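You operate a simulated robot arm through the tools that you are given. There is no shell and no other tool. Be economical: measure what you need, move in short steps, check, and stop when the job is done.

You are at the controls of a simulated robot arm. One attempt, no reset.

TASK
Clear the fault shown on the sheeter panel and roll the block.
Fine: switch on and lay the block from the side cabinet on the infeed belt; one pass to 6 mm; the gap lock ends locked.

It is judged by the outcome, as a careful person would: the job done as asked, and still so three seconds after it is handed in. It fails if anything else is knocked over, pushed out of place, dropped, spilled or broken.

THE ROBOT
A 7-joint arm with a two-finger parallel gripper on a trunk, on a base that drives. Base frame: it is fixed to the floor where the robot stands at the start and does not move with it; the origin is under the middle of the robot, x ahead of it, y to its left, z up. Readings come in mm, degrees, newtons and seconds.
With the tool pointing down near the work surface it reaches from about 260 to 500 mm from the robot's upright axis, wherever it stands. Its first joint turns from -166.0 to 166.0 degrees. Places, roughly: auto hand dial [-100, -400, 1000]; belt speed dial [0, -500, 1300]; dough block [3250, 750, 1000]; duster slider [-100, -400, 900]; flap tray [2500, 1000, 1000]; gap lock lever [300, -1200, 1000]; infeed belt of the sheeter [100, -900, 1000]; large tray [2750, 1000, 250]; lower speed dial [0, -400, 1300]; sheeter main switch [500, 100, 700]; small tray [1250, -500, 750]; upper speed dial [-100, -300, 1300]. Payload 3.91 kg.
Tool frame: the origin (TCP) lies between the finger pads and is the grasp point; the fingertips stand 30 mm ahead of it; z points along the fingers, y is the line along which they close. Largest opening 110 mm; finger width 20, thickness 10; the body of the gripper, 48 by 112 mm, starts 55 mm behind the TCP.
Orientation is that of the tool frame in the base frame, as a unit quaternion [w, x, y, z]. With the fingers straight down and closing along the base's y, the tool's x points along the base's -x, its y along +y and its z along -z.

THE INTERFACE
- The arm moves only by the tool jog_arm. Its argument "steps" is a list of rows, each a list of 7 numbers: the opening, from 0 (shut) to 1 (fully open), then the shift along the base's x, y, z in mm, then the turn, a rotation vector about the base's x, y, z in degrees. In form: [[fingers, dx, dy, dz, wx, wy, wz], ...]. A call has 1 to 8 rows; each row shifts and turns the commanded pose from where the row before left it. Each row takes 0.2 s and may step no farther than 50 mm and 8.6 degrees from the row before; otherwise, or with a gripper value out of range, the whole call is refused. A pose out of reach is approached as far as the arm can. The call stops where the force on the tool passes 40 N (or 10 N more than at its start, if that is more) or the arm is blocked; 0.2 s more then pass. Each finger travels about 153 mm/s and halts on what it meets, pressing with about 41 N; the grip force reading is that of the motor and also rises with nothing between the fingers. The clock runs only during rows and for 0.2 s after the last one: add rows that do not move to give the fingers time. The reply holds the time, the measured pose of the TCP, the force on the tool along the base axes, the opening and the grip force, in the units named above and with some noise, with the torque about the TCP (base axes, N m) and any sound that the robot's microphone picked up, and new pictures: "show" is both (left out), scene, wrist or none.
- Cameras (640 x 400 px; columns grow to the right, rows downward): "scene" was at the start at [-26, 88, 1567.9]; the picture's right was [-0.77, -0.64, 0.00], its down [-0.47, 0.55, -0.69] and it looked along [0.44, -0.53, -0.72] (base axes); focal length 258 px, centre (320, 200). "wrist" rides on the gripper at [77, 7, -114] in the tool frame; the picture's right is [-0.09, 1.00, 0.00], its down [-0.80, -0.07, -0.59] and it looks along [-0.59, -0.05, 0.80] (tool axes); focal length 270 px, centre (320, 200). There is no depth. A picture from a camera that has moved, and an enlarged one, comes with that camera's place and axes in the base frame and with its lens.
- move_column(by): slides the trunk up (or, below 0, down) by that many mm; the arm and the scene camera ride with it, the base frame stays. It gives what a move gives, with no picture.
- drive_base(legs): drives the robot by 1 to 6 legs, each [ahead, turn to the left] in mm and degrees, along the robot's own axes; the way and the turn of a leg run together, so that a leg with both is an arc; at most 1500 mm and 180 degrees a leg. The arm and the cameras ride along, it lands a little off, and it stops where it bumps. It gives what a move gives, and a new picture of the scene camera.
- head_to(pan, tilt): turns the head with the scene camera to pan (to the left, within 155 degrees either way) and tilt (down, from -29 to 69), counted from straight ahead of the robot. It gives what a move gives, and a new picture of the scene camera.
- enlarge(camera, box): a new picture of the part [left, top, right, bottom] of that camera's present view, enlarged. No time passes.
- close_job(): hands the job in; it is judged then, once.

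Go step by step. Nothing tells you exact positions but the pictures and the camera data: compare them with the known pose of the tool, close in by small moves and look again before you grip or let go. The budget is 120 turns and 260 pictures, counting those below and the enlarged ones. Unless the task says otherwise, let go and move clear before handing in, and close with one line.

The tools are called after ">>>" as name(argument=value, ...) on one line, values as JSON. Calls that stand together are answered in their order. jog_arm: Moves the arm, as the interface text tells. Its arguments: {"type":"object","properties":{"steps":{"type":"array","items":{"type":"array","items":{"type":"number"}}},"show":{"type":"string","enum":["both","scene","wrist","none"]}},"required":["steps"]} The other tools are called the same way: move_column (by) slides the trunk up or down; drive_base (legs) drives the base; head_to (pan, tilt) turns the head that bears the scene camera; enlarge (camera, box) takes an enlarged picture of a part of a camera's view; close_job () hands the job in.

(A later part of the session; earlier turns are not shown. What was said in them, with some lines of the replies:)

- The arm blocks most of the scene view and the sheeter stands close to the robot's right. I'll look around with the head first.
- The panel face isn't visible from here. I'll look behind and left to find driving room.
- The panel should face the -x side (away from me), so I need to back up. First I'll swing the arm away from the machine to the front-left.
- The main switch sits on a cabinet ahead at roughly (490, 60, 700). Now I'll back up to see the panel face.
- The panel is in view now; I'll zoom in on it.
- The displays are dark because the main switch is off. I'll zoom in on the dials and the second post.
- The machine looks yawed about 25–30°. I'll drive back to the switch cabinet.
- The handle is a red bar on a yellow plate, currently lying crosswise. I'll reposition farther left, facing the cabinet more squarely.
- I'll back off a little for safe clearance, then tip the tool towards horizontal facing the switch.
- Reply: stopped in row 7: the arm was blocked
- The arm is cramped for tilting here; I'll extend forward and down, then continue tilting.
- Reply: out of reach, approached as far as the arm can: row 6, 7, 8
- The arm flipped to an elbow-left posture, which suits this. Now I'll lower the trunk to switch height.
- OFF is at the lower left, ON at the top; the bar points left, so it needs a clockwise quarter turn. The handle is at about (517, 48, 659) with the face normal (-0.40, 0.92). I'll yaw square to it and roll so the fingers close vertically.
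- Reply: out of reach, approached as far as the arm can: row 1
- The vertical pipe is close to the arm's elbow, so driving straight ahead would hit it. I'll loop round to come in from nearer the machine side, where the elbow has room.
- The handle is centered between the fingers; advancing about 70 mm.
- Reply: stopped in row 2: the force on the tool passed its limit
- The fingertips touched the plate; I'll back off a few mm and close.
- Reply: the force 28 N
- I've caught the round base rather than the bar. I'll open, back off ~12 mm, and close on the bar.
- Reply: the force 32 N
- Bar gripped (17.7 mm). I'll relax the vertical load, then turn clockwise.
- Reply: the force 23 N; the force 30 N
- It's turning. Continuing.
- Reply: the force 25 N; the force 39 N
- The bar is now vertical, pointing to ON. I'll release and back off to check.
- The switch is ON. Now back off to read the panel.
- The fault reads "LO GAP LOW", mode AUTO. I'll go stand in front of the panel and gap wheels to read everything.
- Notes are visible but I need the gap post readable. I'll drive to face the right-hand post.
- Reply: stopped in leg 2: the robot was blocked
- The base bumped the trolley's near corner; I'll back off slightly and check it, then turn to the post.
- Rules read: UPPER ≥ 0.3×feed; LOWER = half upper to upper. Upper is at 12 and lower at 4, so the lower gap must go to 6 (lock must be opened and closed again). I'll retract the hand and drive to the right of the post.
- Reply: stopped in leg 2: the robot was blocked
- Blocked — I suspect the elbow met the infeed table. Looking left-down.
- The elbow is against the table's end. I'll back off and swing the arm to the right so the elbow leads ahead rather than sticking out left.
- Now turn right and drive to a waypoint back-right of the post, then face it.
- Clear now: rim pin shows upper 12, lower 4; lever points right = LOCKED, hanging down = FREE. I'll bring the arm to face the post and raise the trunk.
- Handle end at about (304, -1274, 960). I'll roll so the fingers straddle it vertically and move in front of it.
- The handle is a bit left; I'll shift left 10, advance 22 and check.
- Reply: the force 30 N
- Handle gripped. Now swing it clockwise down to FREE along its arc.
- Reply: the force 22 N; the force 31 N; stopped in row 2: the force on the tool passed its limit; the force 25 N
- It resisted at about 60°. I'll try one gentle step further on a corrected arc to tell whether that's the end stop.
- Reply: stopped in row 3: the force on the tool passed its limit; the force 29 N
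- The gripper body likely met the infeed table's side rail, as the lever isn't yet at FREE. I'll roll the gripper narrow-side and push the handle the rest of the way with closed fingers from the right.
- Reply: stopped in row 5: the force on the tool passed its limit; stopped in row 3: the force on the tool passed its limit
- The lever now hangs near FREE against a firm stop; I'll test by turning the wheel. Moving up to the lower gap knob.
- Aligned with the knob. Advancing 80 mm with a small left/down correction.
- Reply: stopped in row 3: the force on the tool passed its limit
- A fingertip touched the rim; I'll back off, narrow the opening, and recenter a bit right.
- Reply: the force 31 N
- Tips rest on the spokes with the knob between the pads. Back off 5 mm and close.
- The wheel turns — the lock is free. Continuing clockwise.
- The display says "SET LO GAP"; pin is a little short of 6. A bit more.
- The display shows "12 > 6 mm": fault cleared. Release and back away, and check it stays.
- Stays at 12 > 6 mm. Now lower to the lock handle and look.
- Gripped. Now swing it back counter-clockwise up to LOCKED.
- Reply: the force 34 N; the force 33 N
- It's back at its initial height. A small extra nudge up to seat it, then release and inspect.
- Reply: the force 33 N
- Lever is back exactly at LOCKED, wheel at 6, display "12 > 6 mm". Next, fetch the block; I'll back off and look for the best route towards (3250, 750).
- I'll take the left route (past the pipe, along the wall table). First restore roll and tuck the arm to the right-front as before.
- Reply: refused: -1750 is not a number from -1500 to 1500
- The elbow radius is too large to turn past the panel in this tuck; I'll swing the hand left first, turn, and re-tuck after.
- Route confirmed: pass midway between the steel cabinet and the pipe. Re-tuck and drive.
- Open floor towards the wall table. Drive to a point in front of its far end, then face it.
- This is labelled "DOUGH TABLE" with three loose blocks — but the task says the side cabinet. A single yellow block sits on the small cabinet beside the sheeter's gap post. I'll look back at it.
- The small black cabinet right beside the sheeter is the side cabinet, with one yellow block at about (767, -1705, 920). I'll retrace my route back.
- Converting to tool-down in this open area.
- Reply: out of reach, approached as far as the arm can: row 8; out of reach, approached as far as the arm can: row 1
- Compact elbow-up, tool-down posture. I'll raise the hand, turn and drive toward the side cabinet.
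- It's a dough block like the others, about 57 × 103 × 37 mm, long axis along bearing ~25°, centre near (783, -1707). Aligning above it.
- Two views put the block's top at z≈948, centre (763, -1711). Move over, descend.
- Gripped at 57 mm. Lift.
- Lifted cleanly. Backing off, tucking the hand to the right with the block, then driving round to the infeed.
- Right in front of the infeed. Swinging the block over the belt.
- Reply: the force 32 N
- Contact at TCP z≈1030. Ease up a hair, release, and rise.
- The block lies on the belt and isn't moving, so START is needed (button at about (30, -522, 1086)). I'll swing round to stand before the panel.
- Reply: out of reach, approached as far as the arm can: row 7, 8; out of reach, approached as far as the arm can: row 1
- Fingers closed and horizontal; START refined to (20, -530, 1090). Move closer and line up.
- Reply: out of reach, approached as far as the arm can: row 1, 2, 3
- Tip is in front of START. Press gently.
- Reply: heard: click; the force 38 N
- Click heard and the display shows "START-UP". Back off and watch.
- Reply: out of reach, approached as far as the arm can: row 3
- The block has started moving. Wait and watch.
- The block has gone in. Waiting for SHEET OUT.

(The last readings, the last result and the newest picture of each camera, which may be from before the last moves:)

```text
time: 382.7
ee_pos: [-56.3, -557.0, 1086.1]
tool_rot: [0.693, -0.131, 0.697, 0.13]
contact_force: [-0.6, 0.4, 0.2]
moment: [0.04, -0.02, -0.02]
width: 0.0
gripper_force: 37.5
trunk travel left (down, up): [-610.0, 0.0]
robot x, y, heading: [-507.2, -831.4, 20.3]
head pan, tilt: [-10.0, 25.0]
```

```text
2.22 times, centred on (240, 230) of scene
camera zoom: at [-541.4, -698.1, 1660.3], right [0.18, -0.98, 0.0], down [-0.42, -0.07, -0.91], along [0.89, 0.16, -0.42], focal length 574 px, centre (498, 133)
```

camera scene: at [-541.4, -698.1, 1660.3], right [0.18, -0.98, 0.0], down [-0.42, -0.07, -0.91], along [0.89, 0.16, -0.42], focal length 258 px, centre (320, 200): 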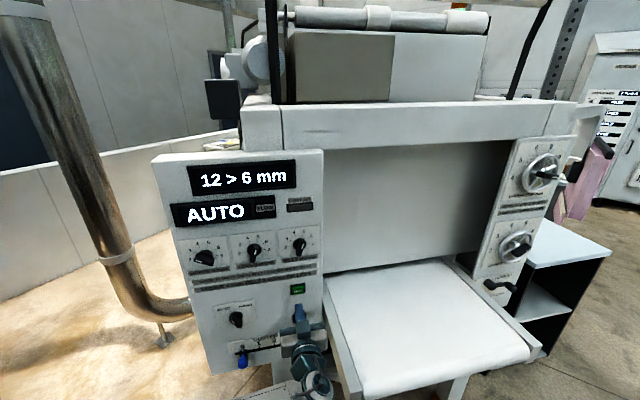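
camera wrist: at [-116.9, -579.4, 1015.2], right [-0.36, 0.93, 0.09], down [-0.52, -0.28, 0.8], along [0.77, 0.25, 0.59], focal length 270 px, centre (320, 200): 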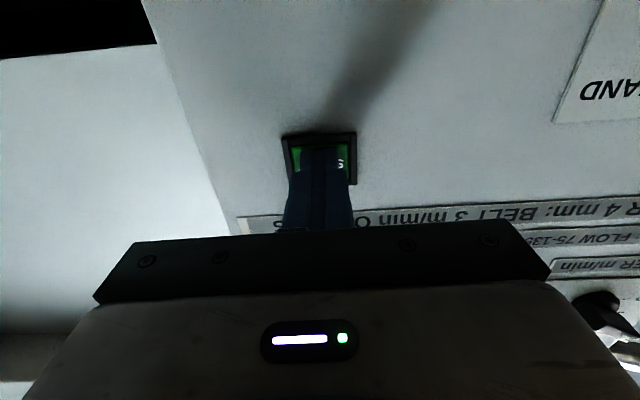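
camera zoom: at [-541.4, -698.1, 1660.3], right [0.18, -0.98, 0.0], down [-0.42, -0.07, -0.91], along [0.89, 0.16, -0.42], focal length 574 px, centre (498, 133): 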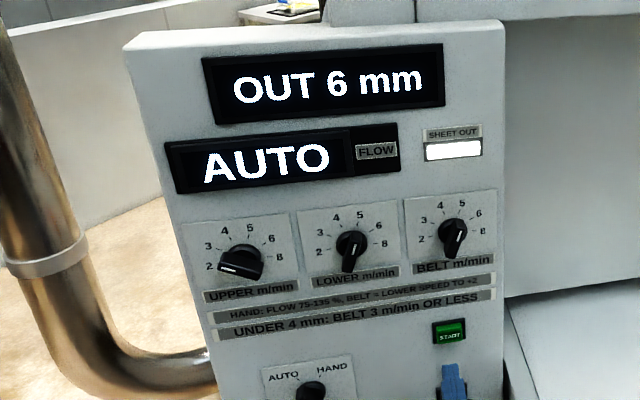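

"OUT 6 mm" and SHEET OUT is lit. I'll back clear and verify the lock.

>>> drive_base(legs=[[-130, 0]])

>>> enlarge(camera="scene", box=[440, 150, 560, 310])

```text
time: 384.0
ee_pos: [-177.3, -601.2, 1085.5]
tool_rot: [0.694, -0.131, 0.696, 0.131]
contact_force: [-0.7, 0.0, -0.7]
moment: [0.01, 0.02, 0.01]
width: 0.0
gripper_force: 38.1
trunk travel left (down, up): [-610.0, 0.0]
robot x, y, heading: [-630.6, -874.1, 20.2]
head pan, tilt: [-10.0, 25.0]
camera scene: at [-664.7, -743.4, 1660.4], right [0.18, -0.98, 0.0], down [-0.42, -0.07, -0.91], along [0.89, 0.16, -0.42], focal length 258 px, centre (320, 200)
```

scene: 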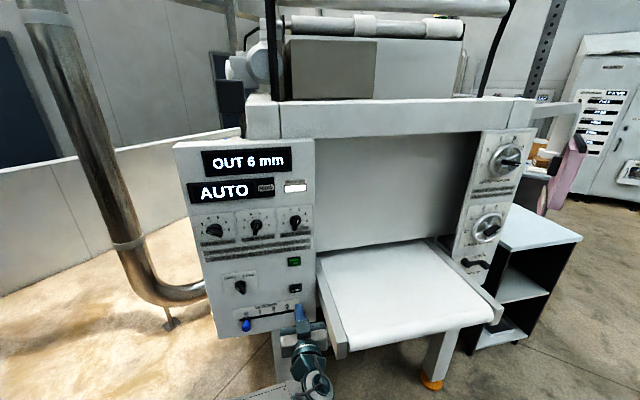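

```text
2.50 times, centred on (500, 230) of scene
camera zoom: at [-664.7, -743.4, 1660.4], right [0.18, -0.98, 0.0], down [-0.42, -0.07, -0.91], along [0.89, 0.16, -0.42], focal length 646 px, centre (-130, 125)
```

zoom: 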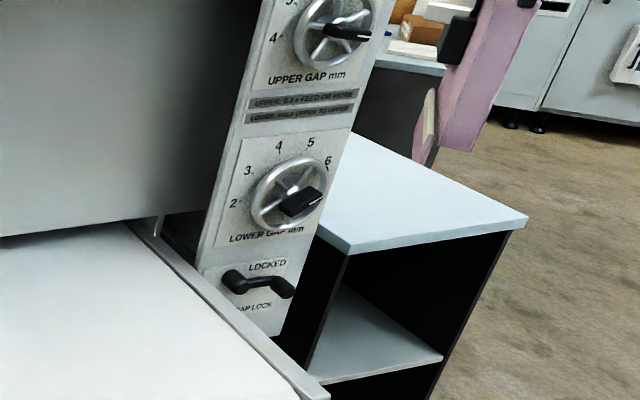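

The lock is at LOCKED, the lower gap is at 6, the sheet is out at 6 mm and the arm is clear. Handing in.

>>> close_job()

```text
The job is handed in.
```

The LO GAP LOW fault is cleared: I set the lower gap from 4 to 6 mm and locked it again. The block from the side cabinet went through in one pass, and the panel shows "OUT 6 mm" with the SHEET OUT lamp lit. I took the side cabinet to be the small black one beside the gap post; the listed dough-block position was the dough table, and I used none of the blocks there. While driving, the base bumped the red trolley once and the arm's elbow touched the end of the infeed table; I saw nothing moved or knocked over. The sheeter is still switched on; I did not press STOP.
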